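You operate a simulated robot arm through the tools that you are given. There is no shell and no other tool.

The job below is to be done with a simulated two-armed robot. You get a single attempt, and the scene is never put back.

Task
Draw the orange fence fully back, take the silver block out of the gap and relock.
Fine: free the lever first; stand the block in the free spot beside the other two. Set down upright: thick silver block.
Where things are to end (x, y in the base frame): thick silver block within 0.04 m of [0.73, -0.28].

The check looks at the end state, three seconds after you hand in, the way a careful person would. Anything else that was tipped, shoved, dropped, spilled or broken makes it a failure.

Robot
Two 7-joint arms with fingered hands on one trunk that stands fixed in place. Base frame: the origin is at the foot of the trunk, x ahead of it, y to its left, z up; the work surface is at about z = 0.8. Lengths are in m, angles in degrees, forces in N, time in s.
The left shoulder is at [0.07, 0.166, 1.043], the right one opposite. With the tool pointing down near the work surface each hand reaches from about 0.46 to 0.96 m from the base axis, measured 20 degrees to its own side. Payload 4.1 kg a hand.
The tool frame of a hand sits at the grasp point between the pads (the TCP): z along the fingers, y along the line on which they close. The tips reach 0.032 m beyond it. The gripper opens to 0.108 m; its body begins 0.038 m behind the TCP. The gripper is a hand of 4 fingers: y runs from the thumb to the fingers, the wrist lies at [-0.016, -0.108, -0.186] in the tool frame, and closing takes about 1.5 s.
Orientation is that of the tool frame in the base frame, as a unit quaternion [x, y, z, w]. With the fingers straight down and the wrist toward the robot, the tool's x, y and z point along [0, 1, 0], [1, 0, 0] and [0, 0, -1] of the base frame.

Tools
- The arms move only by the tool step_arm. It takes "left_steps", "right_steps" or both (then of equal length, played together; a hand with none holds still); each is a list of rows, each a list of 3 entries, a list of its own where there are three numbers: the gripper command, from -1 (shut) to 1 (fully open), values between in proportion, then the shift along the tool's x, y, z in m, then the turn, a rotation vector about the tool's x, y, z in degrees. In form: [[jaw, [dx, dy, dz], [wx, wy, wz]], ...]. A call has 1 to 20 rows; each row shifts and turns the commanded pose from where the row before left it, along the tool's axes as they then stand. Each row takes 0.2 s and may step no farther than 0.05 m and 8.6 degrees from the row before; otherwise, or with a gripper value out of range, the whole call is refused. Where a pose cannot be reached the arm comes as near as it can. A force on the tool above 40 N (or 10 N above the force at the start of the call, whichever is more), or a blocked arm, ends the call early, and 0.2 s more pass. Each finger travels about 0.045 m/s and halts on what it meets, pressing with about 27 N; the grip force reading is that of the motor and also rises with nothing between the fingers. The clock runs only during rows and for 0.2 s after the last one: add rows that do not move to give the fingers time. The reply holds the time, the measured pose of the TCP, the force on the tool along the base axes, the opening and the grip force, in the units named above and with some noise, with the torque about the TCP (base axes, N m) and any sound that the robot's microphone picked up.
- Cameras (640 x 400 px; columns grow to the right, rows downward): "scene" is now at [0.1385, -0.0213, 1.2828]; the picture's right is [-0.24, -0.97, 0.00], its down [-0.46, 0.12, -0.88] and it looks along [0.85, -0.22, -0.47] (base axes); focal length 214 px, centre (320, 200). "left" rides on the left gripper at [-0.064, -0.093, -0.131] in its tool frame; the picture's right is [-0.80, -0.28, 0.53], its down [0.55, -0.71, 0.45] and it looks along [0.25, 0.65, 0.72] (tool axes); focal length 247 px, centre (320, 200). "right" rides on the right gripper at [0.064, -0.093, -0.132] in its tool frame; the picture's right is [-0.80, 0.28, -0.53], its down [-0.55, -0.71, 0.45] and it looks along [-0.25, 0.65, 0.72] (tool axes); focal length 247 px, centre (320, 200). There is no depth. A picture from a camera that has moved, and an enlarged one, comes with that camera's place and axes in the base frame and with its lens.
- camera(camera): a new picture of that camera. The clock stands still meanwhile.
- move_column(by): slides the trunk up (or, below 0, down) by that many m; the arms and the scene camera ride with it, the base frame stays. It gives what a move gives, with no picture.
- preshape(shape, hand): the hand has 4 fingers and takes this shape, open, in about a second: jaw (thumb against the fingers, like two jaws); tri (thumb and two fingers); tip (a fingertip pinch); poke (one finger out to press); point (the index stretched); flat (the hand flat); cup (the hand cupped); fist (a fist). The gripper value then closes the fingers along that shape, each until it touches; the sizes above hold for jaw. It gives what a move gives, with no picture.
- head_to(pan, tilt): turns the head with the scene camera to pan (to the left, within 86 degrees either way) and tilt (down, from -29 to 69), counted from straight ahead of the robot. It gives what a move gives.
- zoom(camera, box): a new picture of the part [left, top, right, bottom] of that camera's present view, enlarged. The clock stands still meanwhile.
- sign_off(): hands the job in; it is judged then, once.

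Places have to be worked out from the pictures, the camera data and where the tool is seen. Open the grippers and draw the arms clear of the work before you hand the job in, unless the task says otherwise.

The tools are called after "Emit:" as a command line: name --argument value ..., lists and objects as JSON in quotes. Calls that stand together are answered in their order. step_arm: Moves the arms, as the interface text tells. Its arguments: {"type":"object","properties":{"left_steps":{"type":"array"},"right_steps":{"type":"array"}},"required":[]} The other tools are called the same way: move_column (by) moves the trunk up or down; preshape (shape, hand) gives the hand a shape; head_to (pan, tilt) turns the head that bears the scene camera; camera (camera) takes a picture; zoom (camera, box) takes an enlarged picture of a part of a camera's view; sign_off () hands the job in.

At the start:

```text
clock: 0.0
left_ee_pos: [0.5206, 0.0109, 1.1839]
left_orientation: [0.707, 0.707, 0.0, 0.0]
left_wrist_force: [0.2, 0.9, 0.4]
left_moment: [-0.04, -0.06, 0.03]
left_width: 0.1077
left_gripper_force: 0.0
left_shape: jaw
right_ee_pos: [0.4375, -0.352, 1.2239]
right_orientation: [0.707, 0.707, -0.001, 0.0]
right_wrist_force: [-0.1, -0.8, 1.0]
right_moment: [-0.02, -0.02, 0.02]
right_width: 0.1076
right_gripper_force: 0.0
right_shape: jaw
trunk travel left (down, up): [-0.55, 0.39]
head pan, tilt (commanded): [-14.2, 28.1]
```

scene: 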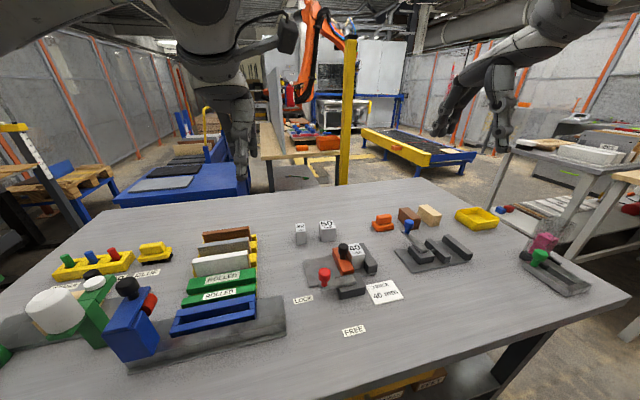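
right: 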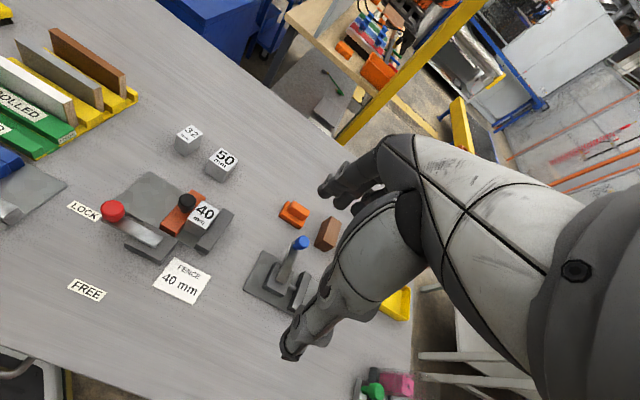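
left: 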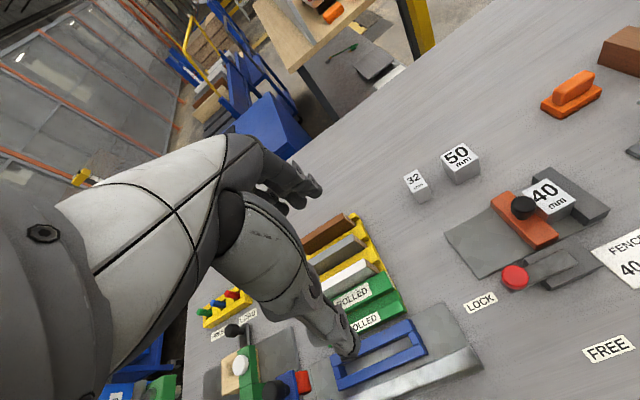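

I'll start by getting enlarged views of the fence fixture with its lever, the blocks and labels.

Emit:
zoom --camera "scene" --box '[270, 200, 430, 300]'

Emit:
zoom --camera "right" --box '[60, 110, 260, 310]'

Emit:
zoom --camera "left" --box '[400, 120, 640, 370]'

```text
4.00 times, centred on (350, 250) of scene
camera zoom: at [0.1385, -0.0213, 1.2828], right [-0.24, -0.97, 0.0], down [-0.46, 0.12, -0.88], along [0.85, -0.22, -0.47], focal length 858 px, centre (200, 0)
```

zoom: 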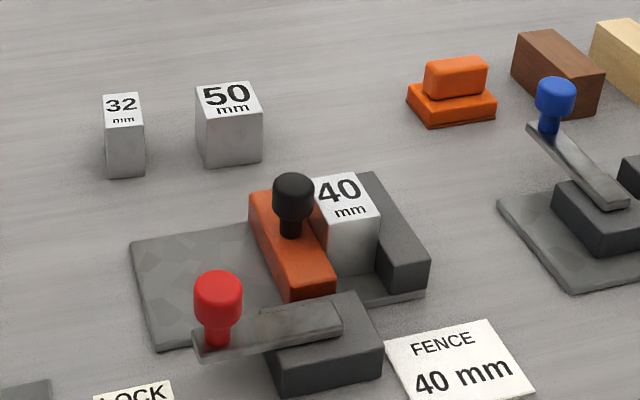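

```text
2.00 times, centred on (160, 210) of right
camera zoom: at [0.3466, -0.2863, 1.3555], right [0.28, -0.8, 0.53], down [-0.71, -0.55, -0.45], along [0.65, -0.25, -0.72], focal length 494 px, centre (640, 180)
```

zoom: 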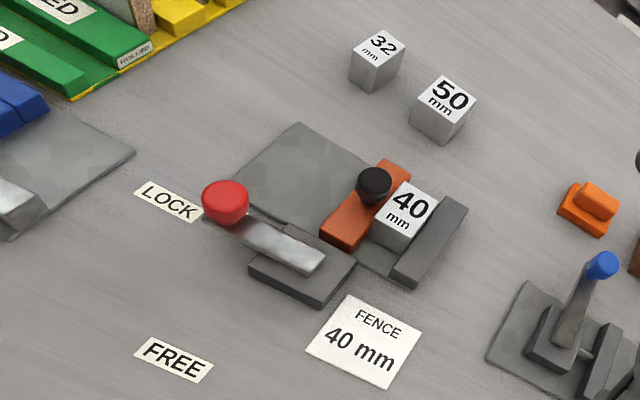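

```text
1.60 times, centred on (520, 245) of left
camera zoom: at [0.4293, -0.0533, 1.316], right [-0.28, -0.8, -0.53], down [-0.71, 0.55, -0.45], along [0.65, 0.25, -0.72], focal length 395 px, centre (0, 128)
```

zoom: 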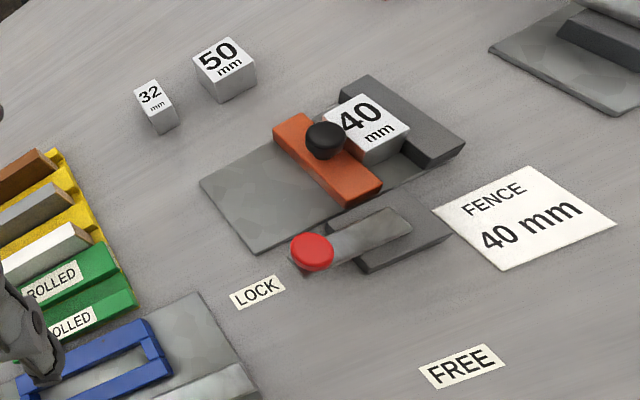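

The lever (red knob) looks locked along +y at about (0.503, -0.124, 0.875), and the fence knob (black) sits near (0.581, -0.202, 0.873). I'll zoom in further on the block, stop and lever to refine the geometry.

Emit:
zoom --camera "scene" --box '[300, 235, 384, 301]'

Emit:
zoom --camera "right" --box '[100, 160, 240, 270]'

Emit:
zoom --camera "left" --box '[430, 150, 630, 310]'

Emit:
zoom --camera "scene" --box '[280, 205, 400, 275]'

```text
6.06 times, centred on (342, 268) of scene
camera zoom: at [0.1385, -0.0213, 1.2828], right [-0.24, -0.97, 0.0], down [-0.46, 0.12, -0.88], along [0.85, -0.22, -0.47], focal length 1300 px, centre (187, -212)
```

zoom: 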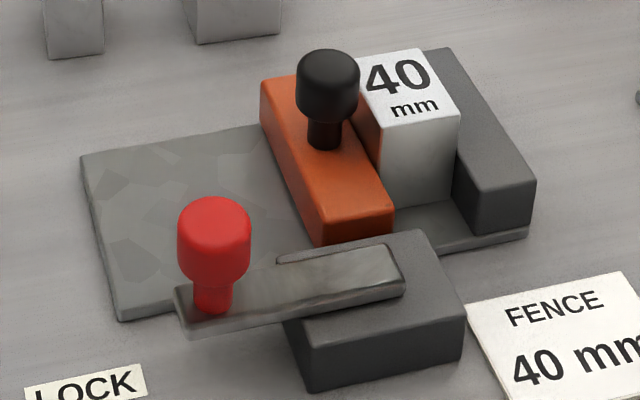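

```text
3.64 times, centred on (170, 215) of right
camera zoom: at [0.3466, -0.2863, 1.3555], right [0.28, -0.8, 0.53], down [-0.71, -0.55, -0.45], along [0.65, -0.25, -0.72], focal length 898 px, centre (866, 146)
```

zoom: 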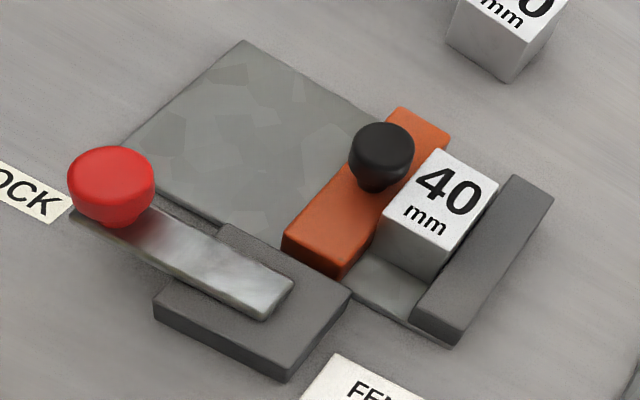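

```text
2.50 times, centred on (530, 230) of left
camera zoom: at [0.4293, -0.0533, 1.316], right [-0.28, -0.8, -0.53], down [-0.71, 0.55, -0.45], along [0.65, 0.25, -0.72], focal length 617 px, centre (-205, 125)
```

zoom: 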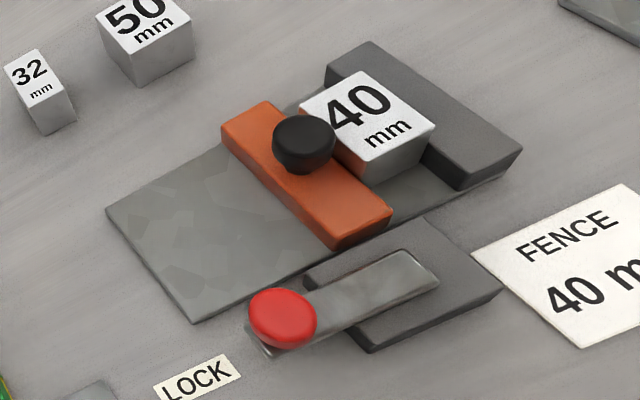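

```text
5.33 times, centred on (340, 240) of scene
camera zoom: at [0.1385, -0.0213, 1.2828], right [-0.24, -0.97, 0.0], down [-0.46, 0.12, -0.88], along [0.85, -0.22, -0.47], focal length 1144 px, centre (213, -13)
```

zoom: 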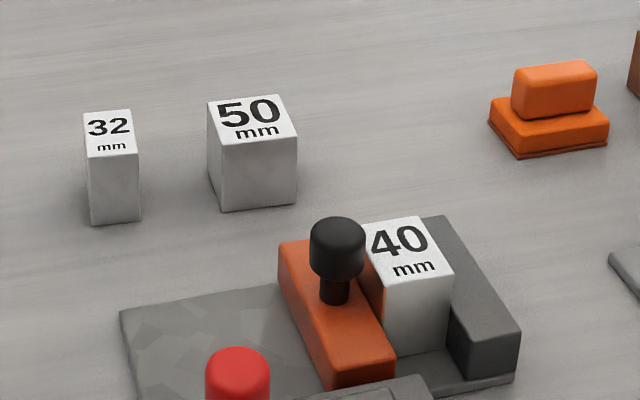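

From the two views, block 40 is centred near (0.589, -0.243) with its top at z≈0.855. The fence spans y -0.22 to -0.186, and the plate runs from y -0.29 to -0.09. I'll move the left hand out to the left and bring the right hand above the red lever knob.

Emit:
step_arm --left_steps '[[1, [0.02, 0, -0.005], [0, 0, 0]], [1, [0.02, 0, -0.005], [0, 0, 0]], [1, [0.02, 0, -0.005], [0, 0, 0]], [1, [0.02, 0, -0.005], [0, 0, 0]], [1, [0.02, 0, -0.005], [0, 0, 0]], [1, [0.02, 0, -0.005], [0, 0, 0]], [1, [0.02, 0, -0.005], [0, 0, 0]], [1, [0.02, 0, -0.005], [0, 0, 0]], [1, [0.02, 0, 0], [0, 0, 0]]]' --right_steps '[[1, [0.0, 0, 0], [0, 0, 0]], [1, [0.0285, 0.0082, 0.0255], [0, 0, 0]], [1, [0.0285, 0.0082, 0.0255], [0, 0, 0]], [1, [0.0285, 0.0082, 0.0255], [0, 0, 0]], [1, [0.0285, 0.0082, 0.0255], [0, 0, 0]], [1, [0.0285, 0.0082, 0.0255], [0, 0, 0]], [1, [0.0285, 0.0082, 0.0255], [0, 0, 0]], [1, [0.0285, 0.0082, 0.0255], [0, 0, 0]], [1, [0.0285, 0.0082, 0.0255], [0, 0, 0]]]'

```text
clock: 2.0
left_ee_pos: [0.5237, 0.1911, 1.2232]
left_orientation: [0.707, 0.707, -0.001, -0.001]
left_wrist_force: [1.0, 0.2, -0.4]
left_moment: [0.01, 0.03, -0.01]
left_width: 0.1073
left_gripper_force: 0.1
left_shape: jaw
right_ee_pos: [0.5022, -0.135, 1.0272]
right_orientation: [0.708, 0.706, -0.001, 0.0]
right_wrist_force: [-0.5, -0.2, 0.0]
right_moment: [0.05, 0.0, 0.02]
right_width: 0.1077
right_gripper_force: 0.1
right_shape: jaw
right hand out of reach, approached as far as the arm can: row 9
trunk travel left (down, up): [-0.55, 0.39]
head pan, tilt (commanded): [-14.2, 28.1]
```

The right hand stopped just short of the commanded pose, near an inner reach limit. I'll look before deciding on orientation or trunk height.

Emit:
camera --camera "scene"

Emit:
camera --camera "right"

Emit:
camera --camera "left"

```text
taken
camera scene: at [0.1404, -0.0213, 1.2826], right [-0.25, -0.97, 0.0], down [-0.46, 0.12, -0.88], along [0.85, -0.22, -0.47], focal length 214 px, centre (320, 200)
```

scene: 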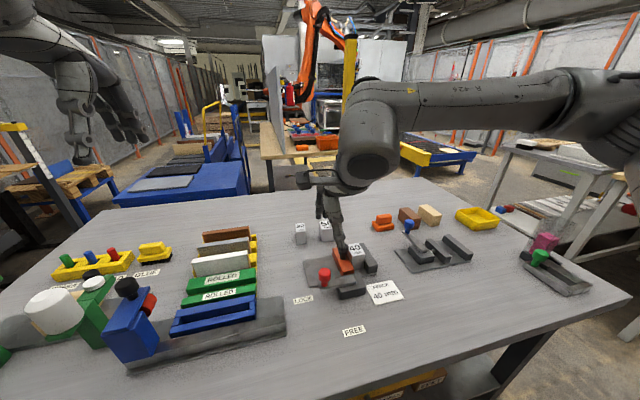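

```text
taken
camera right: at [0.4122, -0.0696, 1.1583], right [0.28, -0.8, 0.53], down [-0.71, -0.55, -0.45], along [0.65, -0.25, -0.72], focal length 247 px, centre (320, 200)
```

right: 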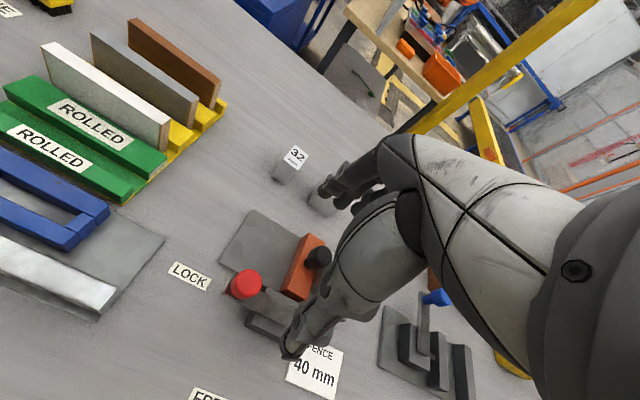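

```text
taken
camera left: at [0.4311, 0.1268, 1.3554], right [-0.28, -0.8, -0.53], down [-0.71, 0.55, -0.45], along [0.65, 0.25, -0.72], focal length 247 px, centre (320, 200)
```

left: 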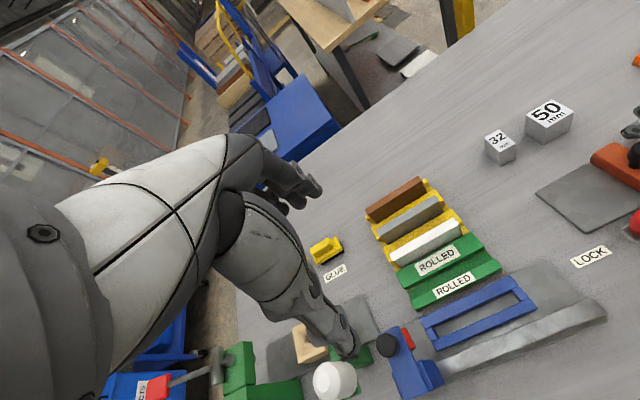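

The hand is at its inner limit in the wrist-toward-robot yaw, so I'll yaw it about 90° counter-clockwise to put the wrist on the -y side. That gives more arm room and sets the fingers to close along base y.

Emit:
step_arm --right_steps '[[1, [-0.02, 0, 0], [0, 0, 0]], [1, [0, 0, 0], [0, 0, -8.2]], [1, [0, 0, 0], [0, 0, -8.2]], [1, [0, 0, 0], [0, 0, -8.2]], [1, [0, 0, 0], [0, 0, -8.2]], [1, [0, 0, 0], [0, 0, -8.2]], [1, [0, 0, 0], [0, 0, -8.2]], [1, [0, 0, 0], [0, 0, -8.2]], [1, [0, 0, 0], [0, 0, 0]]]'

```text
clock: 4.0
left_ee_pos: [0.522, 0.1882, 1.2245]
left_orientation: [0.707, 0.707, 0.001, 0.0]
left_wrist_force: [0.1, 0.0, -0.1]
left_moment: [0.03, 0.01, 0.04]
left_width: 0.1078
left_gripper_force: 0.0
left_shape: jaw
right_ee_pos: [0.4442, -0.0906, 1.0129]
right_orientation: [0.291, 0.957, -0.001, 0.005]
right_wrist_force: [0.7, 0.4, -0.9]
right_moment: [0.01, 0.03, 0.0]
right_width: 0.1077
right_gripper_force: 0.1
right_shape: jaw
right hand out of reach, approached as far as the arm can: row 7, 8
trunk travel left (down, up): [-0.55, 0.39]
head pan, tilt (commanded): [-14.2, 28.1]
```

The arm hit a limit partway through the turn, reaching a yaw of about 55° but drifting in position. I'll raise the trunk so the forearm slopes down toward the work, which should ease the wrist limits.

Emit:
move_column --by 0.2

```text
clock: 6.2
left_ee_pos: [0.5223, 0.1898, 1.4235]
left_orientation: [0.708, 0.707, 0.0, -0.001]
left_wrist_force: [-0.2, 0.7, 0.5]
left_moment: [0.01, -0.01, -0.02]
left_width: 0.1075
left_gripper_force: 0.0
left_shape: jaw
right_ee_pos: [0.4448, -0.089, 1.2126]
right_orientation: [0.291, 0.957, -0.002, 0.005]
right_wrist_force: [-0.3, -0.1, 0.7]
right_moment: [0.03, 0.0, 0.0]
right_width: 0.1076
right_gripper_force: 0.0
right_shape: jaw
trunk travel left (down, up): [-0.75, 0.19]
head pan, tilt (commanded): [-14.2, 28.1]
```

I'll lower the hand back toward the lever at the same yaw to see whether it's now reachable.

Emit:
step_arm --right_steps '[[1, [-0.0142, -0.0004, 0.025], [0, 0, 0]], [1, [-0.0142, -0.0004, 0.025], [0, 0, 0]], [1, [-0.0142, -0.0004, 0.025], [0, 0, 0]], [1, [-0.0142, -0.0004, 0.025], [0, 0, 0]], [1, [-0.0142, -0.0004, 0.025], [0, 0, 0]], [1, [0, 0, 0.025], [0, 0, 0]], [1, [0, 0, 0], [0, 0, 0]]]'

```text
clock: 7.8
left_ee_pos: [0.5222, 0.191, 1.4237]
left_orientation: [0.707, 0.707, 0.0, 0.0]
left_wrist_force: [-0.2, 1.0, -0.7]
left_moment: [-0.01, -0.02, 0.03]
left_width: 0.1073
left_gripper_force: 0.1
left_shape: jaw
right_ee_pos: [0.4654, -0.1174, 1.0657]
right_orientation: [0.292, 0.956, -0.001, 0.006]
right_wrist_force: [-0.6, -0.2, 0.0]
right_moment: [-0.01, -0.02, 0.04]
right_width: 0.1075
right_gripper_force: 0.0
right_shape: jaw
right hand out of reach, approached as far as the arm can: row 1, 2, 3, 4, 5, 6
trunk travel left (down, up): [-0.75, 0.19]
head pan, tilt (commanded): [-14.2, 28.1]
```

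It is still limited in this yaw. I'll look at the arm's posture to understand which direction has room.

Emit:
camera --camera "scene"

Emit:
camera --camera "right"

Emit:
camera --camera "left"

```text
taken
camera scene: at [0.1389, -0.0207, 1.4827], right [-0.24, -0.97, 0.0], down [-0.46, 0.12, -0.88], along [0.85, -0.22, -0.47], focal length 214 px, centre (320, 200)
```

scene: 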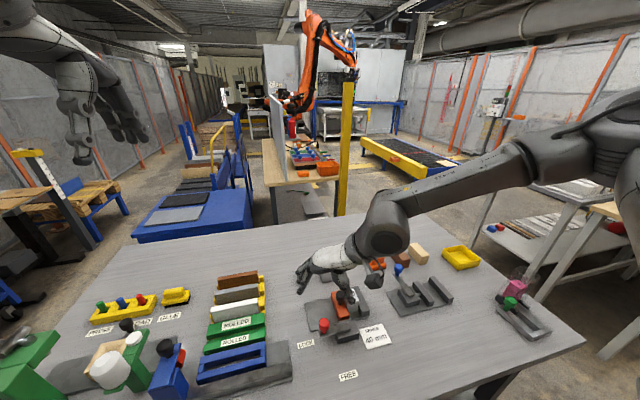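

```text
taken
camera right: at [0.3602, -0.1571, 1.1969], right [0.81, -0.21, 0.54], down [0.07, -0.9, -0.44], along [0.58, 0.39, -0.71], focal length 247 px, centre (320, 200)
```

right: 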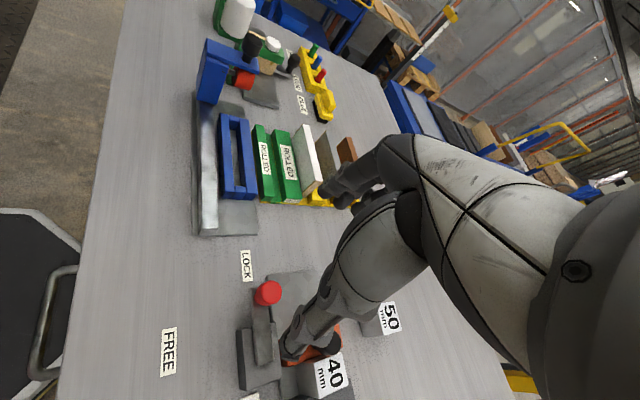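

```text
taken
camera left: at [0.4295, 0.1272, 1.5559], right [-0.28, -0.8, -0.53], down [-0.71, 0.55, -0.45], along [0.65, 0.25, -0.72], focal length 247 px, centre (320, 200)
```

left: 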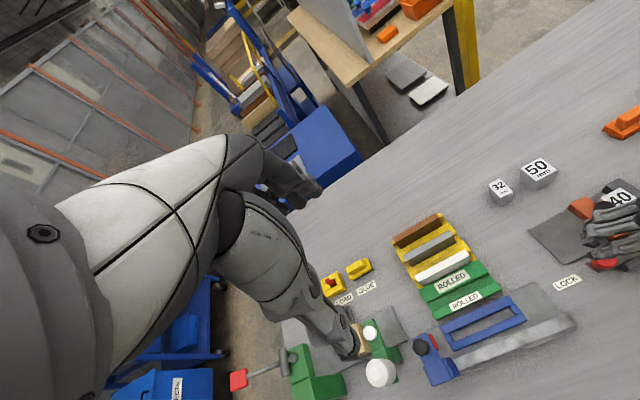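

The wrist seems to be the limit at large yaw. I'll turn back toward yaw 0 with the trunk raised and check reach there.

Emit:
step_arm --right_steps '[[1, [0, 0, 0], [0, 0, 8]], [1, [0, 0, 0], [0, 0, 8]], [1, [0, 0, 0], [0, 0, 8]], [1, [0, 0, 0], [0, 0, 8]], [1, [0, 0, 0], [0, 0, 0]]]'

```text
clock: 9.0
left_ee_pos: [0.5216, 0.1903, 1.4233]
left_orientation: [0.707, 0.707, 0.0, 0.0]
left_wrist_force: [-0.1, 0.0, -0.5]
left_moment: [0.07, 0.02, 0.01]
left_width: 0.1073
left_gripper_force: 0.1
left_shape: jaw
right_ee_pos: [0.4607, -0.1331, 1.0765]
right_orientation: [0.543, 0.84, 0.002, 0.005]
right_wrist_force: [0.7, 0.2, 0.4]
right_moment: [0.02, 0.01, 0.0]
right_width: 0.1075
right_gripper_force: 0.0
right_shape: jaw
right hand out of reach, approached as far as the arm can: row 2, 3, 4
trunk travel left (down, up): [-0.75, 0.19]
head pan, tilt (commanded): [-14.2, 28.1]
```

The hand is now too close to the body for this height. I'll move it outward and down, then re-test the orientation there.

Emit:
step_arm --right_steps '[[1, [-0.0154, 0.0178, 0.01], [0, 0, 0]], [1, [-0.0154, 0.0178, 0.02], [0, 0, 0]], [1, [-0.0154, 0.0178, 0.03], [0, 0, 0]], [1, [-0.0154, 0.0178, 0.03], [0, 0, 0]], [1, [0, 0, 0], [0, 0, 0]]]'

```text
clock: 10.2
left_ee_pos: [0.5219, 0.1914, 1.4233]
left_orientation: [0.707, 0.707, 0.001, 0.0]
left_wrist_force: [0.2, 1.3, 0.4]
left_moment: [0.0, -0.01, 0.05]
left_width: 0.1077
left_gripper_force: 0.0
left_shape: jaw
right_ee_pos: [0.5278, -0.2028, 1.0219]
right_orientation: [0.543, 0.84, 0.0, 0.006]
right_wrist_force: [0.5, 0.4, -0.2]
right_moment: [-0.03, 0.01, 0.04]
right_width: 0.1075
right_gripper_force: 0.0
right_shape: jaw
right hand out of reach, approached as far as the arm can: row 1, 2, 3, 4
trunk travel left (down, up): [-0.75, 0.19]
head pan, tilt (commanded): [-14.2, 28.1]
```

The wrist works best further right and at small yaw, matching the documented envelope (trunk at 0, wrist toward the robot). I'll lift and retreat to the right, return to yaw 0, then bring the trunk back down.

Emit:
step_arm --right_steps '[[1, [-0.0132, -0.0114, -0.035], [0, 0, 0]], [1, [-0.0132, -0.0114, -0.035], [0, 0, 0]], [1, [-0.0132, -0.0114, -0.035], [0, 0, 0]], [1, [-0.0132, -0.0114, -0.035], [0, 0, 0]], [1, [-0.0132, -0.0114, -0.035], [0, 0, 0]], [1, [-0.0132, -0.0114, -0.035], [0, 0, 0]], [1, [0, 0, 0], [0, 0, 7]], [1, [0, 0, 0], [0, 0, 7]], [1, [0, 0, 0], [0, 0, 7]], [1, [0, 0, 0], [0, 0, 3]], [1, [0, 0, 0], [0, 0, 0]]]'

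```text
clock: 12.6
left_ee_pos: [0.5219, 0.1907, 1.425]
left_orientation: [0.707, 0.707, 0.0, 0.0]
left_wrist_force: [-0.3, 0.6, 0.9]
left_moment: [-0.03, 0.01, 0.0]
left_width: 0.1077
left_gripper_force: 0.1
left_shape: jaw
right_ee_pos: [0.4974, -0.3018, 1.234]
right_orientation: [0.706, 0.708, 0.001, 0.006]
right_wrist_force: [-0.2, 0.0, 0.0]
right_moment: [0.0, 0.01, -0.01]
right_width: 0.1076
right_gripper_force: 0.0
right_shape: jaw
trunk travel left (down, up): [-0.75, 0.19]
head pan, tilt (commanded): [-14.2, 28.1]
```

Pose is clean at (0.497, -0.302, 1.234), yaw 0. Lowering the trunk back by 0.2 puts the hand near z≈1.03, well above everything.

Emit:
move_column --by -0.2

```text
clock: 14.7
left_ee_pos: [0.5211, 0.1915, 1.224]
left_orientation: [0.707, 0.707, 0.0, 0.0]
left_wrist_force: [-0.2, 0.0, 0.3]
left_moment: [0.01, -0.01, -0.06]
left_width: 0.1076
left_gripper_force: 0.1
left_shape: jaw
right_ee_pos: [0.497, -0.3016, 1.0338]
right_orientation: [0.706, 0.709, 0.002, 0.004]
right_wrist_force: [-0.3, -0.2, -0.2]
right_moment: [0.04, 0.0, -0.02]
right_width: 0.1077
right_gripper_force: 0.1
right_shape: jaw
trunk travel left (down, up): [-0.55, 0.39]
head pan, tilt (commanded): [-14.2, 28.1]
```

Now I'll approach the lever knob at yaw 0, moving +y while descending gently to z≈0.96, still clear of the knobs.

Emit:
step_arm --right_steps '[[1, [0.0285, 0.001, 0.0125], [0, 0, 0]], [1, [0.0285, 0.001, 0.0125], [0, 0, 0]], [1, [0.0285, 0.001, 0.0125], [0, 0, 0]], [1, [0.0285, 0.001, 0.0125], [0, 0, 0]], [1, [0.0285, 0.001, 0.0125], [0, 0, 0]], [1, [0.0285, 0.001, 0.0125], [0, 0, 0]], [1, [0, 0, 0], [0, 0, 0]]]'

```text
clock: 16.3
left_ee_pos: [0.5211, 0.1913, 1.2235]
left_orientation: [0.707, 0.707, -0.001, 0.0]
left_wrist_force: [0.0, 0.7, -0.6]
left_moment: [0.01, -0.01, 0.0]
left_width: 0.1077
left_gripper_force: 0.0
left_shape: jaw
right_ee_pos: [0.5028, -0.1511, 0.9666]
right_orientation: [0.706, 0.708, 0.001, 0.005]
right_wrist_force: [-0.1, 0.8, 0.2]
right_moment: [0.0, 0.01, 0.01]
right_width: 0.1077
right_gripper_force: 0.1
right_shape: jaw
right hand out of reach, approached as far as the arm can: row 6
trunk travel left (down, up): [-0.55, 0.39]
head pan, tilt (commanded): [-14.2, 28.1]
```

At yaw 0 the limit lands at y≈-0.15. A moderate yaw (~35-40°) held fine earlier, so I'll rotate by that here, shift to over the red knob, and check.

Emit:
step_arm --right_steps '[[1, [-0.01, 0, 0], [0, 0, -7]], [1, [0, 0, 0], [0, 0, -7]], [1, [0, 0, 0], [0, 0, -7]], [1, [0, 0, 0], [0, 0, -7]], [1, [0, 0, 0], [0, 0, -7]], [1, [0, 0, 0], [0, 0, 0]]]'

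```text
clock: 17.7
left_ee_pos: [0.5214, 0.1917, 1.2245]
left_orientation: [0.707, 0.707, 0.0, 0.0]
left_wrist_force: [-0.4, 0.6, -0.2]
left_moment: [0.01, 0.01, 0.02]
left_width: 0.1075
left_gripper_force: 0.1
left_shape: jaw
right_ee_pos: [0.5024, -0.1623, 0.9651]
right_orientation: [0.46, 0.888, -0.001, 0.005]
right_wrist_force: [-0.2, 0.1, 0.4]
right_moment: [0.03, -0.04, -0.01]
right_width: 0.1078
right_gripper_force: 0.2
right_shape: jaw
trunk travel left (down, up): [-0.55, 0.39]
head pan, tilt (commanded): [-14.2, 28.1]
```

Yaw 35° holds cleanly. I'll now shift to directly above the red knob at (0.503, -0.124).

Emit:
step_arm --right_steps '[[1, [0.0155, 0.0112, 0.005], [0, 0, 0]], [1, [0.0155, 0.0112, 0.005], [0, 0, 0]], [1, [0, 0, 0], [0, 0, 0]]]'

```text
clock: 18.5
left_ee_pos: [0.5207, 0.1904, 1.2243]
left_orientation: [0.707, 0.707, 0.0, 0.001]
left_wrist_force: [-0.2, -0.3, 0.7]
left_moment: [-0.01, 0.01, 0.01]
left_width: 0.1079
left_gripper_force: 0.0
left_shape: jaw
right_ee_pos: [0.5031, -0.1222, 0.9557]
right_orientation: [0.46, 0.888, -0.001, 0.004]
right_wrist_force: [-0.1, -0.2, 0.5]
right_moment: [-0.01, -0.02, 0.0]
right_width: 0.1076
right_gripper_force: 0.1
right_shape: jaw
trunk travel left (down, up): [-0.55, 0.39]
head pan, tilt (commanded): [-14.2, 28.1]
```

Reached cleanly. Before gripping, I'll rehearse in the air the swing to the FREE side, about (0.44, -0.19), to be sure the arm can follow the lever there.

Emit:
step_arm --right_steps '[[1, [0.012, -0.023, 0], [0, 0, 0]], [1, [0.0, -0.023, 0], [0, 0, 0]], [1, [-0.012, -0.023, 0], [0, 0, 0]], [1, [-0.02, -0.022, 0], [0, 0, 0]], [1, [0, 0, 0], [0, 0, 0]]]'

Emit:
camera --camera "scene"

Emit:
camera --camera "right"

```text
clock: 19.7
left_ee_pos: [0.5221, 0.1928, 1.224]
left_orientation: [0.707, 0.707, -0.001, 0.001]
left_wrist_force: [0.8, -0.5, -0.6]
left_moment: [0.02, 0.02, 0.0]
left_width: 0.1076
left_gripper_force: 0.1
left_shape: jaw
right_ee_pos: [0.441, -0.1887, 0.9557]
right_orientation: [0.46, 0.888, 0.0, 0.006]
right_wrist_force: [0.1, -0.5, -0.5]
right_moment: [0.01, 0.02, -0.02]
right_width: 0.1076
right_gripper_force: 0.0
right_shape: jaw
trunk travel left (down, up): [-0.55, 0.39]
head pan, tilt (commanded): [-14.2, 28.1]
```

```text
taken
camera scene: at [0.1391, -0.02, 1.2827], right [-0.24, -0.97, 0.0], down [-0.46, 0.11, -0.88], along [0.85, -0.22, -0.47], focal length 214 px, centre (320, 200)
```

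scene: 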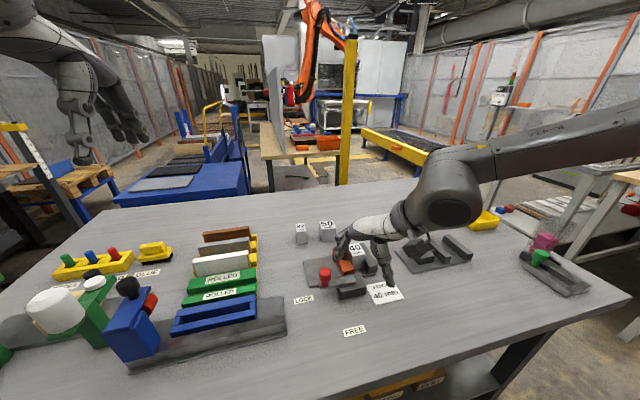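

```text
taken
camera right: at [0.3285, -0.1899, 1.0861], right [0.69, -0.48, 0.54], down [-0.26, -0.86, -0.44], along [0.68, 0.17, -0.71], focal length 247 px, centre (320, 200)
```

right: 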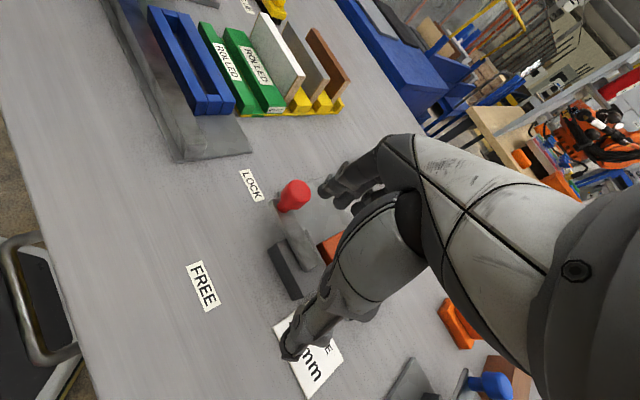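

The rehearsal reached (0.441, -0.189) without trouble. I'll go back over the red knob and descend with the hand open so the TCP is at the knob's height (tips ~1 cm above the lever bar).

Emit:
step_arm --right_steps '[[1, [0.0057, 0.0293, 0], [0, 0, 0]], [1, [0.0057, 0.0293, 0], [0, 0, 0]], [1, [0.0057, 0.0293, 0], [0, 0, 0]], [1, [0, 0, 0.02], [0, 0, 0]], [1, [0, 0, 0.02], [0, 0, 0]], [1, [0, 0, 0.02], [0, 0, 0]], [1, [0, 0, 0.015], [0, 0, 0]], [1, [0, 0, 0], [0, 0, 0]]]'

Emit:
camera --camera "right"

Emit:
zoom --camera "scene" --box '[270, 200, 430, 300]'

```text
clock: 21.5
left_ee_pos: [0.5212, 0.1909, 1.2237]
left_orientation: [0.707, 0.707, 0.0, 0.0]
left_wrist_force: [0.0, 0.3, -0.8]
left_moment: [0.02, -0.01, -0.04]
left_width: 0.1077
left_gripper_force: 0.0
left_shape: jaw
right_ee_pos: [0.5005, -0.132, 0.8835]
right_orientation: [0.46, 0.888, 0.0, 0.005]
right_wrist_force: [-0.4, -0.3, -0.5]
right_moment: [-0.02, 0.02, 0.0]
right_width: 0.1078
right_gripper_force: 0.0
right_shape: jaw
right hand out of reach, approached as far as the arm can: row 7
trunk travel left (down, up): [-0.55, 0.39]
head pan, tilt (commanded): [-14.2, 28.1]
```

```text
taken
camera right: at [0.3882, -0.1321, 1.0136], right [0.69, -0.49, 0.54], down [-0.26, -0.86, -0.45], along [0.68, 0.17, -0.71], focal length 247 px, centre (320, 200)
```

right: 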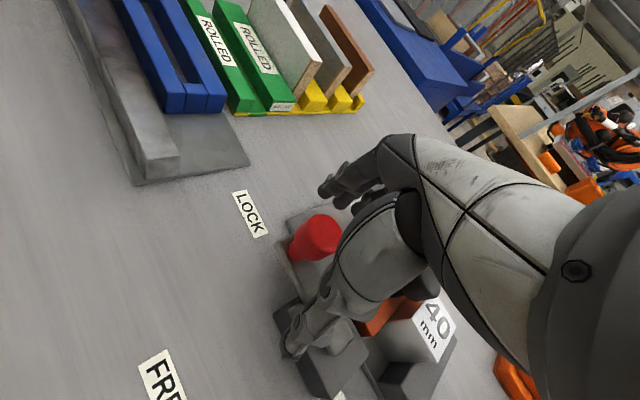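

```text
4.00 times, centred on (350, 250) of scene
camera zoom: at [0.1388, -0.0211, 1.2827], right [-0.24, -0.97, 0.0], down [-0.46, 0.12, -0.88], along [0.85, -0.22, -0.47], focal length 858 px, centre (200, 0)
```

zoom: 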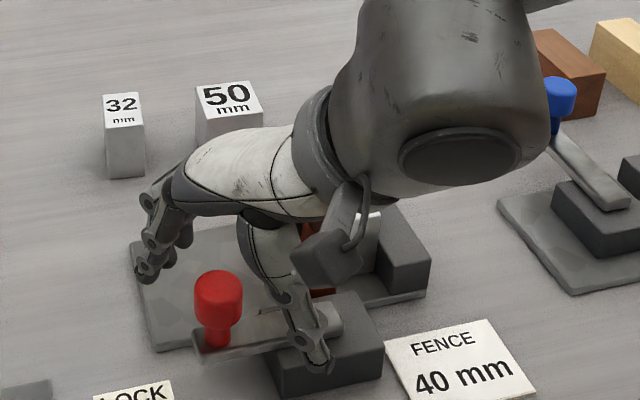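

The TCP is at (0.5005, -0.132, 0.8835), about 8 mm off the knob axis but with the knob between thumb and fingers. I'll close on the red knob.

Emit:
step_arm --right_steps '[[-1, [0, 0, 0], [0, 0, 0]], [-1, [0, 0, 0], [0, 0, 0]], [-1, [0, 0, 0], [0, 0, 0]], [-1, [0, 0, 0], [0, 0, 0]], [-1, [0, 0, 0], [0, 0, 0]], [-1, [0, 0, 0], [0, 0, 0]], [-1, [0, 0, 0], [0, 0, 0]], [-1, [0, 0, 0], [0, 0, 0]]]'

Emit:
camera --camera "right"

Emit:
zoom --camera "scene" --box '[270, 200, 430, 300]'

```text
clock: 23.3
left_ee_pos: [0.5228, 0.1892, 1.223]
left_orientation: [0.707, 0.707, 0.0, 0.0]
left_wrist_force: [-0.3, 0.5, -0.5]
left_moment: [-0.01, -0.02, -0.02]
left_width: 0.1076
left_gripper_force: 0.1
left_shape: jaw
right_ee_pos: [0.5007, -0.1336, 0.882]
right_orientation: [0.46, 0.888, -0.001, 0.005]
right_wrist_force: [-2.3, -3.1, -9.9]
right_moment: [-0.13, 0.08, 0.0]
right_width: 0.0163
right_gripper_force: 26.4
right_shape: jaw
trunk travel left (down, up): [-0.55, 0.39]
head pan, tilt (commanded): [-14.2, 28.1]
```

```text
taken
camera right: at [0.3883, -0.133, 1.0129], right [0.69, -0.49, 0.54], down [-0.26, -0.86, -0.45], along [0.68, 0.17, -0.71], focal length 247 px, centre (320, 200)
```

right: 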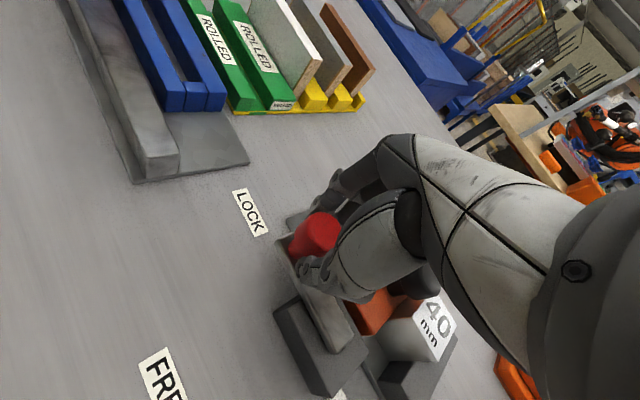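

```text
4.00 times, centred on (350, 250) of scene
camera zoom: at [0.1392, -0.022, 1.2825], right [-0.25, -0.97, 0.0], down [-0.46, 0.12, -0.88], along [0.85, -0.22, -0.47], focal length 858 px, centre (200, 0)
```

zoom: 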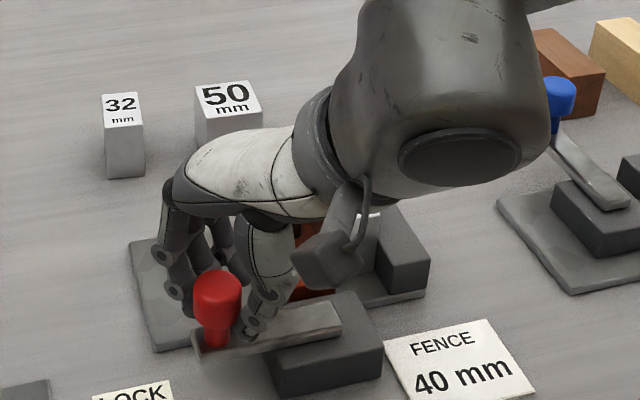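

The fingers hold on the knob's neck (opening 16 mm, 26 N). I'll swing the first ~24° of the arc around the pivot at about (0.505, -0.197) and check forces.

Emit:
step_arm --right_steps '[[-1, [0.0053, -0.0087, 0], [0, 0, 0]], [-1, [0.004, -0.0094, 0], [0, 0, 0]], [-1, [0.0027, -0.0098, 0], [0, 0, 0]], [-1, [0, 0, 0], [0, 0, 0]]]'

Emit:
zoom --camera "scene" --box '[270, 200, 430, 300]'

Emit:
camera --camera "right"

```text
clock: 24.3
left_ee_pos: [0.524, 0.1876, 1.2246]
left_orientation: [0.707, 0.707, 0.0, -0.002]
left_wrist_force: [-0.3, 0.4, 0.0]
left_moment: [-0.02, -0.05, -0.01]
left_width: 0.1078
left_gripper_force: 0.0
left_shape: jaw
right_ee_pos: [0.4737, -0.1414, 0.8812]
right_orientation: [0.461, 0.887, -0.001, 0.003]
right_wrist_force: [16.3, -18.0, -12.1]
right_moment: [-0.46, -0.23, 0.36]
right_width: 0.0144
right_gripper_force: 26.9
right_shape: jaw
trunk travel left (down, up): [-0.55, 0.39]
head pan, tilt (commanded): [-14.2, 28.1]
```

```text
4.00 times, centred on (350, 250) of scene
camera zoom: at [0.1421, -0.0241, 1.2823], right [-0.25, -0.97, 0.0], down [-0.46, 0.12, -0.88], along [0.85, -0.22, -0.47], focal length 858 px, centre (200, 0)
```

zoom: 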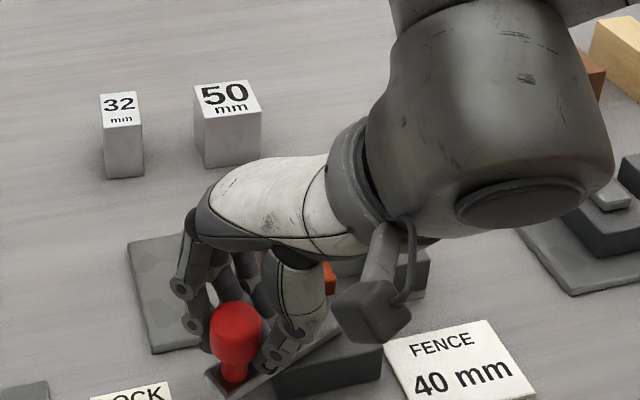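

```text
taken
camera right: at [0.3617, -0.1411, 1.0119], right [0.69, -0.49, 0.54], down [-0.26, -0.86, -0.45], along [0.68, 0.17, -0.71], focal length 247 px, centre (320, 200)
```

right: 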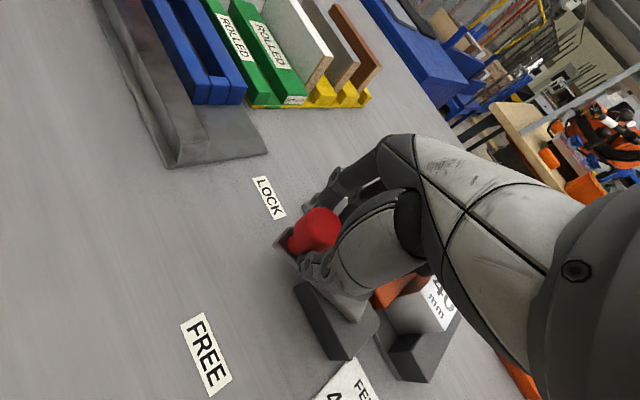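

The lever is turning with the knob. The sideways force (~23 N along the lever) shows my arc is slightly too wide, so I'll tighten the radius (~0.058) and continue in small steps.

Emit:
step_arm --right_steps '[[-1, [-0.0017, -0.0066, 0], [0, 0, 0]], [-1, [-0.0007, -0.0081, 0], [0, 0, 0]], [-1, [0, 0, 0], [0, 0, 0]]]'

Emit:
zoom --camera "scene" --box '[270, 200, 430, 300]'

```text
clock: 25.1
left_ee_pos: [0.5264, 0.1892, 1.2223]
left_orientation: [0.707, 0.707, -0.001, -0.002]
left_wrist_force: [-0.5, 1.0, -0.5]
left_moment: [0.01, -0.03, 0.02]
left_width: 0.1076
left_gripper_force: 0.2
left_shape: jaw
right_ee_pos: [0.4636, -0.1491, 0.8799]
right_orientation: [0.46, 0.888, -0.002, 0.003]
right_wrist_force: [17.8, -10.3, -17.9]
right_moment: [-0.34, -0.29, 0.41]
right_width: 0.014
right_gripper_force: 26.9
right_shape: jaw
trunk travel left (down, up): [-0.55, 0.39]
head pan, tilt (commanded): [-14.2, 28.1]
```

```text
4.00 times, centred on (350, 250) of scene
camera zoom: at [0.1428, -0.0228, 1.2821], right [-0.24, -0.97, 0.0], down [-0.46, 0.12, -0.88], along [0.85, -0.22, -0.48], focal length 858 px, centre (200, 0)
```

zoom: 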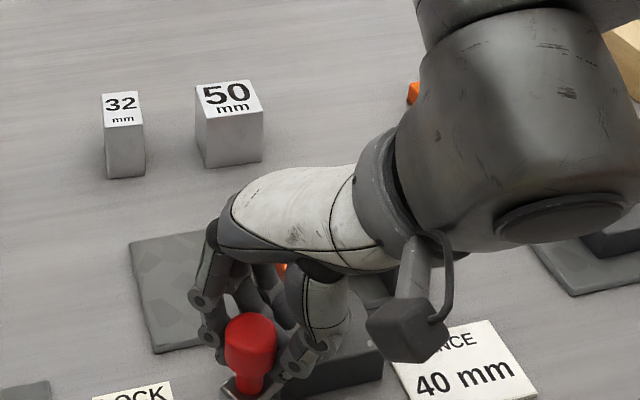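

Now about 40-45° round; the motion fits a radius of about 0.052. I'll follow that tighter arc and lower the hand 3 mm, since the knob is pulling it down slightly.

Emit:
step_arm --right_steps '[[-1, [-0.0023, -0.0025, 0.002], [0, 0, 0]], [-1, [-0.0026, -0.0068, 0.001], [0, 0, 0]], [-1, [-0.0035, -0.0064, 0], [0, 0, 0]], [-1, [0, 0, 0], [0, 0, 0]]]'

Emit:
zoom --camera "scene" --box '[270, 220, 430, 320]'

Emit:
camera --camera "right"

```text
clock: 26.1
left_ee_pos: [0.5226, 0.1907, 1.2236]
left_orientation: [0.707, 0.707, 0.0, -0.001]
left_wrist_force: [0.0, 0.0, -0.6]
left_moment: [0.0, -0.01, 0.01]
left_width: 0.1077
left_gripper_force: 0.1
left_shape: jaw
right_ee_pos: [0.4531, -0.1628, 0.8787]
right_orientation: [0.46, 0.888, -0.001, 0.004]
right_wrist_force: [4.5, 2.7, -14.7]
right_moment: [-0.18, 0.08, 0.22]
right_width: 0.0141
right_gripper_force: 27.4
right_shape: jaw
trunk travel left (down, up): [-0.55, 0.39]
head pan, tilt (commanded): [-14.2, 28.1]
```

```text
4.00 times, centred on (350, 270) of scene
camera zoom: at [0.1402, -0.0213, 1.2825], right [-0.24, -0.97, 0.0], down [-0.46, 0.12, -0.88], along [0.85, -0.22, -0.47], focal length 858 px, centre (200, -80)
```

zoom: 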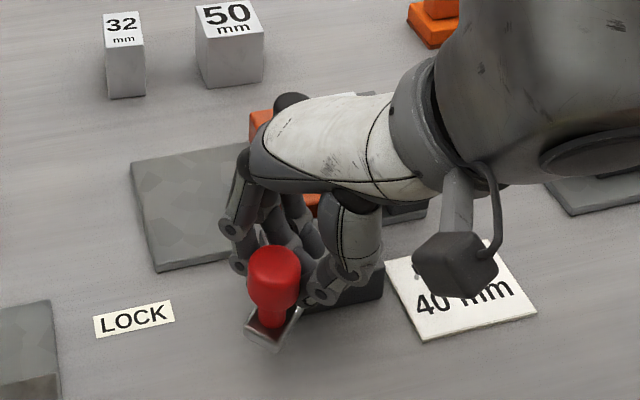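

```text
taken
camera right: at [0.341, -0.1637, 1.0099], right [0.69, -0.49, 0.54], down [-0.26, -0.86, -0.45], along [0.68, 0.17, -0.72], focal length 247 px, centre (320, 200)
```

right: 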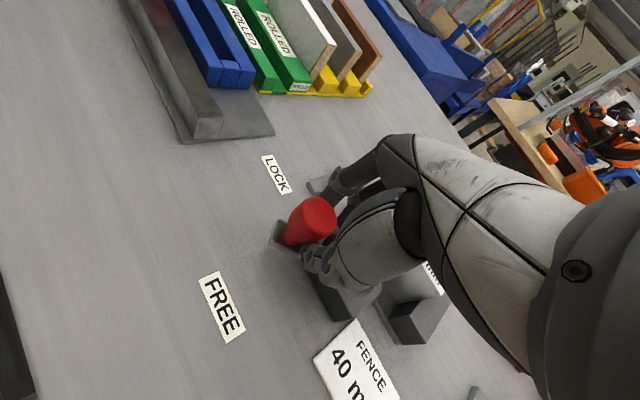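

Forces are low now, but the knob appears at about (0.451, -0.143), so it has slipped ~11 mm along the fingers toward tool +x. I'll open slightly, re-centre on the knob, and grip again.

Emit:
step_arm --right_steps '[[0.3, [0, 0, 0], [0, 0, 0]], [0.3, [0, 0, 0], [0, 0, 0]], [0.3, [0, 0, 0], [0, 0, 0]], [0.3, [0, 0, 0], [0, 0, 0]], [0.3, [0.008, 0.003, 0], [0, 0, 0]], [0.3, [0.008, 0.003, 0], [0, 0, 0]], [0.3, [0, 0, 0], [0, 0, 0]]]'

Emit:
zoom --camera "scene" --box '[270, 220, 430, 320]'

Emit:
zoom --camera "right" --box '[200, 120, 460, 380]'

```text
clock: 27.7
left_ee_pos: [0.5205, 0.1906, 1.2241]
left_orientation: [0.707, 0.707, 0.0, 0.0]
left_wrist_force: [0.6, -0.6, -0.8]
left_moment: [0.03, 0.05, -0.01]
left_width: 0.1076
left_gripper_force: 0.1
left_shape: jaw
right_ee_pos: [0.4479, -0.1482, 0.8796]
right_orientation: [0.46, 0.888, 0.0, 0.005]
right_wrist_force: [0.0, 0.2, -0.2]
right_moment: [0.0, 0.01, -0.03]
right_width: 0.07
right_gripper_force: 0.1
right_shape: jaw
trunk travel left (down, up): [-0.55, 0.39]
head pan, tilt (commanded): [-14.2, 28.1]
```

```text
4.00 times, centred on (350, 270) of scene
camera zoom: at [0.1385, -0.0211, 1.2828], right [-0.25, -0.97, 0.0], down [-0.46, 0.12, -0.88], along [0.85, -0.22, -0.47], focal length 858 px, centre (200, -80)
```

zoom: 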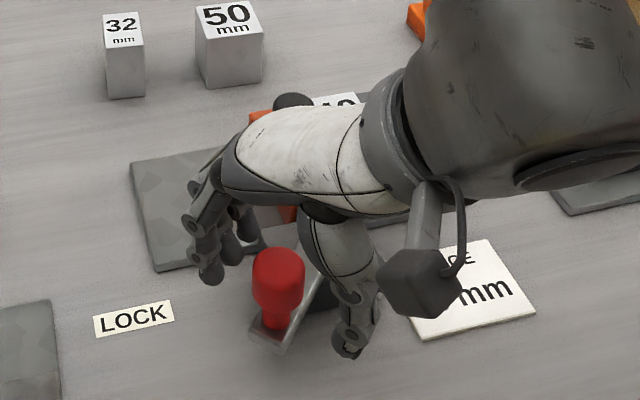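

```text
1.54 times, centred on (330, 250) of right
camera zoom: at [0.3358, -0.1471, 1.0101], right [0.69, -0.49, 0.54], down [-0.26, -0.86, -0.45], along [0.68, 0.17, -0.71], focal length 380 px, centre (305, 123)
```

zoom: 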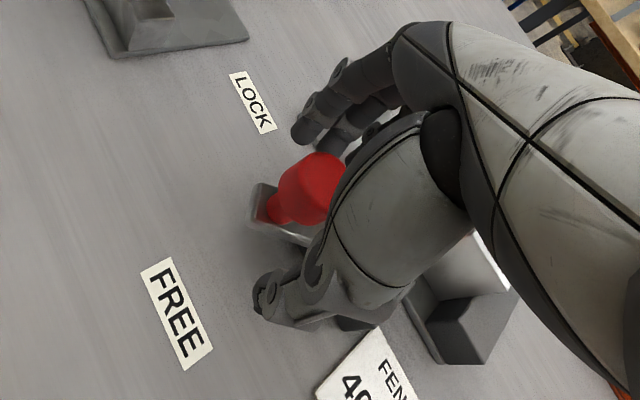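

Lever stays put at ~49° when released. The knob triangulates to (0.449, -0.146), right at the TCP, so I'll close again and move on along the R≈0.075 arc.

Emit:
step_arm --right_steps '[[-1, [0, 0, 0], [0, 0, 0]], [-1, [0, 0, 0], [0, 0, 0]], [-1, [0, 0, 0], [0, 0, 0]], [-1, [0, 0, 0], [0, 0, 0]], [-1, [0, 0, 0], [0, 0, 0]], [-1, [-0.0025, -0.0093, 0], [0, 0, 0]], [-1, [-0.0044, -0.0094, 0], [0, 0, 0]], [-1, [0, 0, 0], [0, 0, 0]]]'

Emit:
zoom --camera "scene" --box '[270, 240, 430, 340]'

Emit:
zoom --camera "right" --box '[200, 120, 460, 380]'

```text
clock: 29.5
left_ee_pos: [0.523, 0.1916, 1.223]
left_orientation: [0.707, 0.707, -0.001, -0.001]
left_wrist_force: [-0.1, 0.0, 0.1]
left_moment: [-0.02, 0.01, 0.02]
left_width: 0.1075
left_gripper_force: 0.1
left_shape: jaw
right_ee_pos: [0.4376, -0.1631, 0.8783]
right_orientation: [0.459, 0.888, -0.001, 0.005]
right_wrist_force: [-2.1, 11.3, -24.8]
right_moment: [0.09, 0.11, 0.54]
right_width: 0.0144
right_gripper_force: 26.8
right_shape: jaw
trunk travel left (down, up): [-0.55, 0.39]
head pan, tilt (commanded): [-14.2, 28.1]
```

```text
4.00 times, centred on (350, 290) of scene
camera zoom: at [0.1402, -0.0201, 1.2824], right [-0.24, -0.97, 0.0], down [-0.46, 0.11, -0.88], along [0.85, -0.22, -0.47], focal length 858 px, centre (200, -160)
```

zoom: 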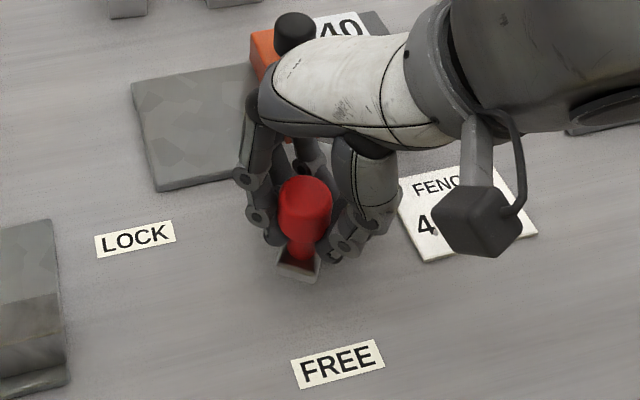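

```text
1.54 times, centred on (330, 250) of right
camera zoom: at [0.3256, -0.1628, 1.0094], right [0.69, -0.48, 0.54], down [-0.26, -0.86, -0.44], along [0.68, 0.17, -0.72], focal length 380 px, centre (305, 123)
```

zoom: 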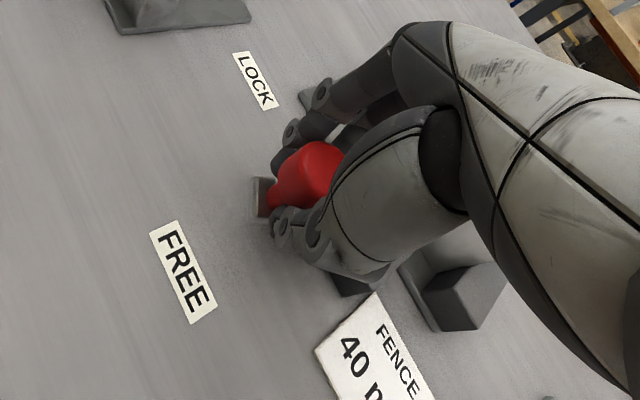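

About 64° now; the FREE label lies just ahead of the lever. I'll continue in small steps with a slight lowering to relieve the vertical pull, watching for the end stop.

Emit:
step_arm --right_steps '[[-1, [-0.0057, -0.0088, 0.002], [0, 0, 0]], [-1, [-0.003, -0.004, 0.001], [0, 0, 0]], [-1, [0, 0, 0], [0, 0, 0]]]'

Emit:
zoom --camera "scene" --box '[270, 240, 430, 340]'

Emit:
zoom --camera "right" --box '[200, 120, 460, 380]'

```text
clock: 30.3
left_ee_pos: [0.5223, 0.1913, 1.2243]
left_orientation: [0.707, 0.707, 0.0, 0.0]
left_wrist_force: [-0.4, 0.6, 0.5]
left_moment: [0.0, 0.01, -0.01]
left_width: 0.1075
left_gripper_force: 0.0
left_shape: jaw
right_ee_pos: [0.4332, -0.1793, 0.8773]
right_orientation: [0.46, 0.888, -0.001, 0.006]
right_wrist_force: [-3.7, 7.6, -14.5]
right_moment: [-0.06, 0.16, 0.45]
right_width: 0.0145
right_gripper_force: 27.1
right_shape: jaw
trunk travel left (down, up): [-0.55, 0.39]
head pan, tilt (commanded): [-14.2, 28.1]
```

```text
4.00 times, centred on (350, 290) of scene
camera zoom: at [0.1389, -0.021, 1.2827], right [-0.25, -0.97, 0.0], down [-0.46, 0.12, -0.88], along [0.85, -0.22, -0.47], focal length 858 px, centre (200, -160)
```

zoom: 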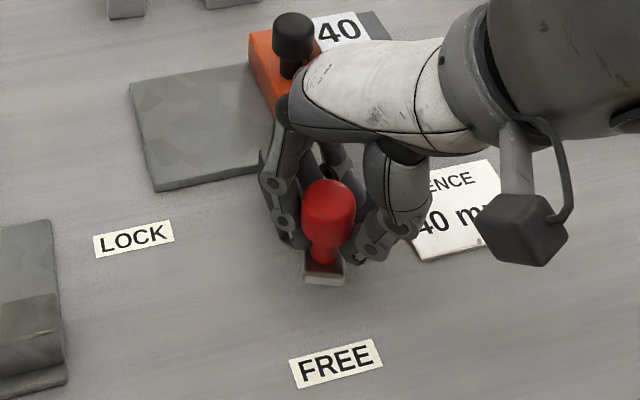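

```text
1.54 times, centred on (330, 250) of right
camera zoom: at [0.3193, -0.1786, 1.0072], right [0.69, -0.49, 0.54], down [-0.26, -0.86, -0.44], along [0.68, 0.17, -0.71], focal length 380 px, centre (305, 123)
```

zoom: 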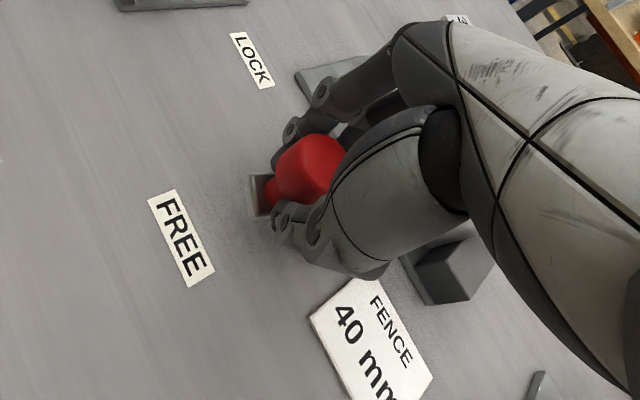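

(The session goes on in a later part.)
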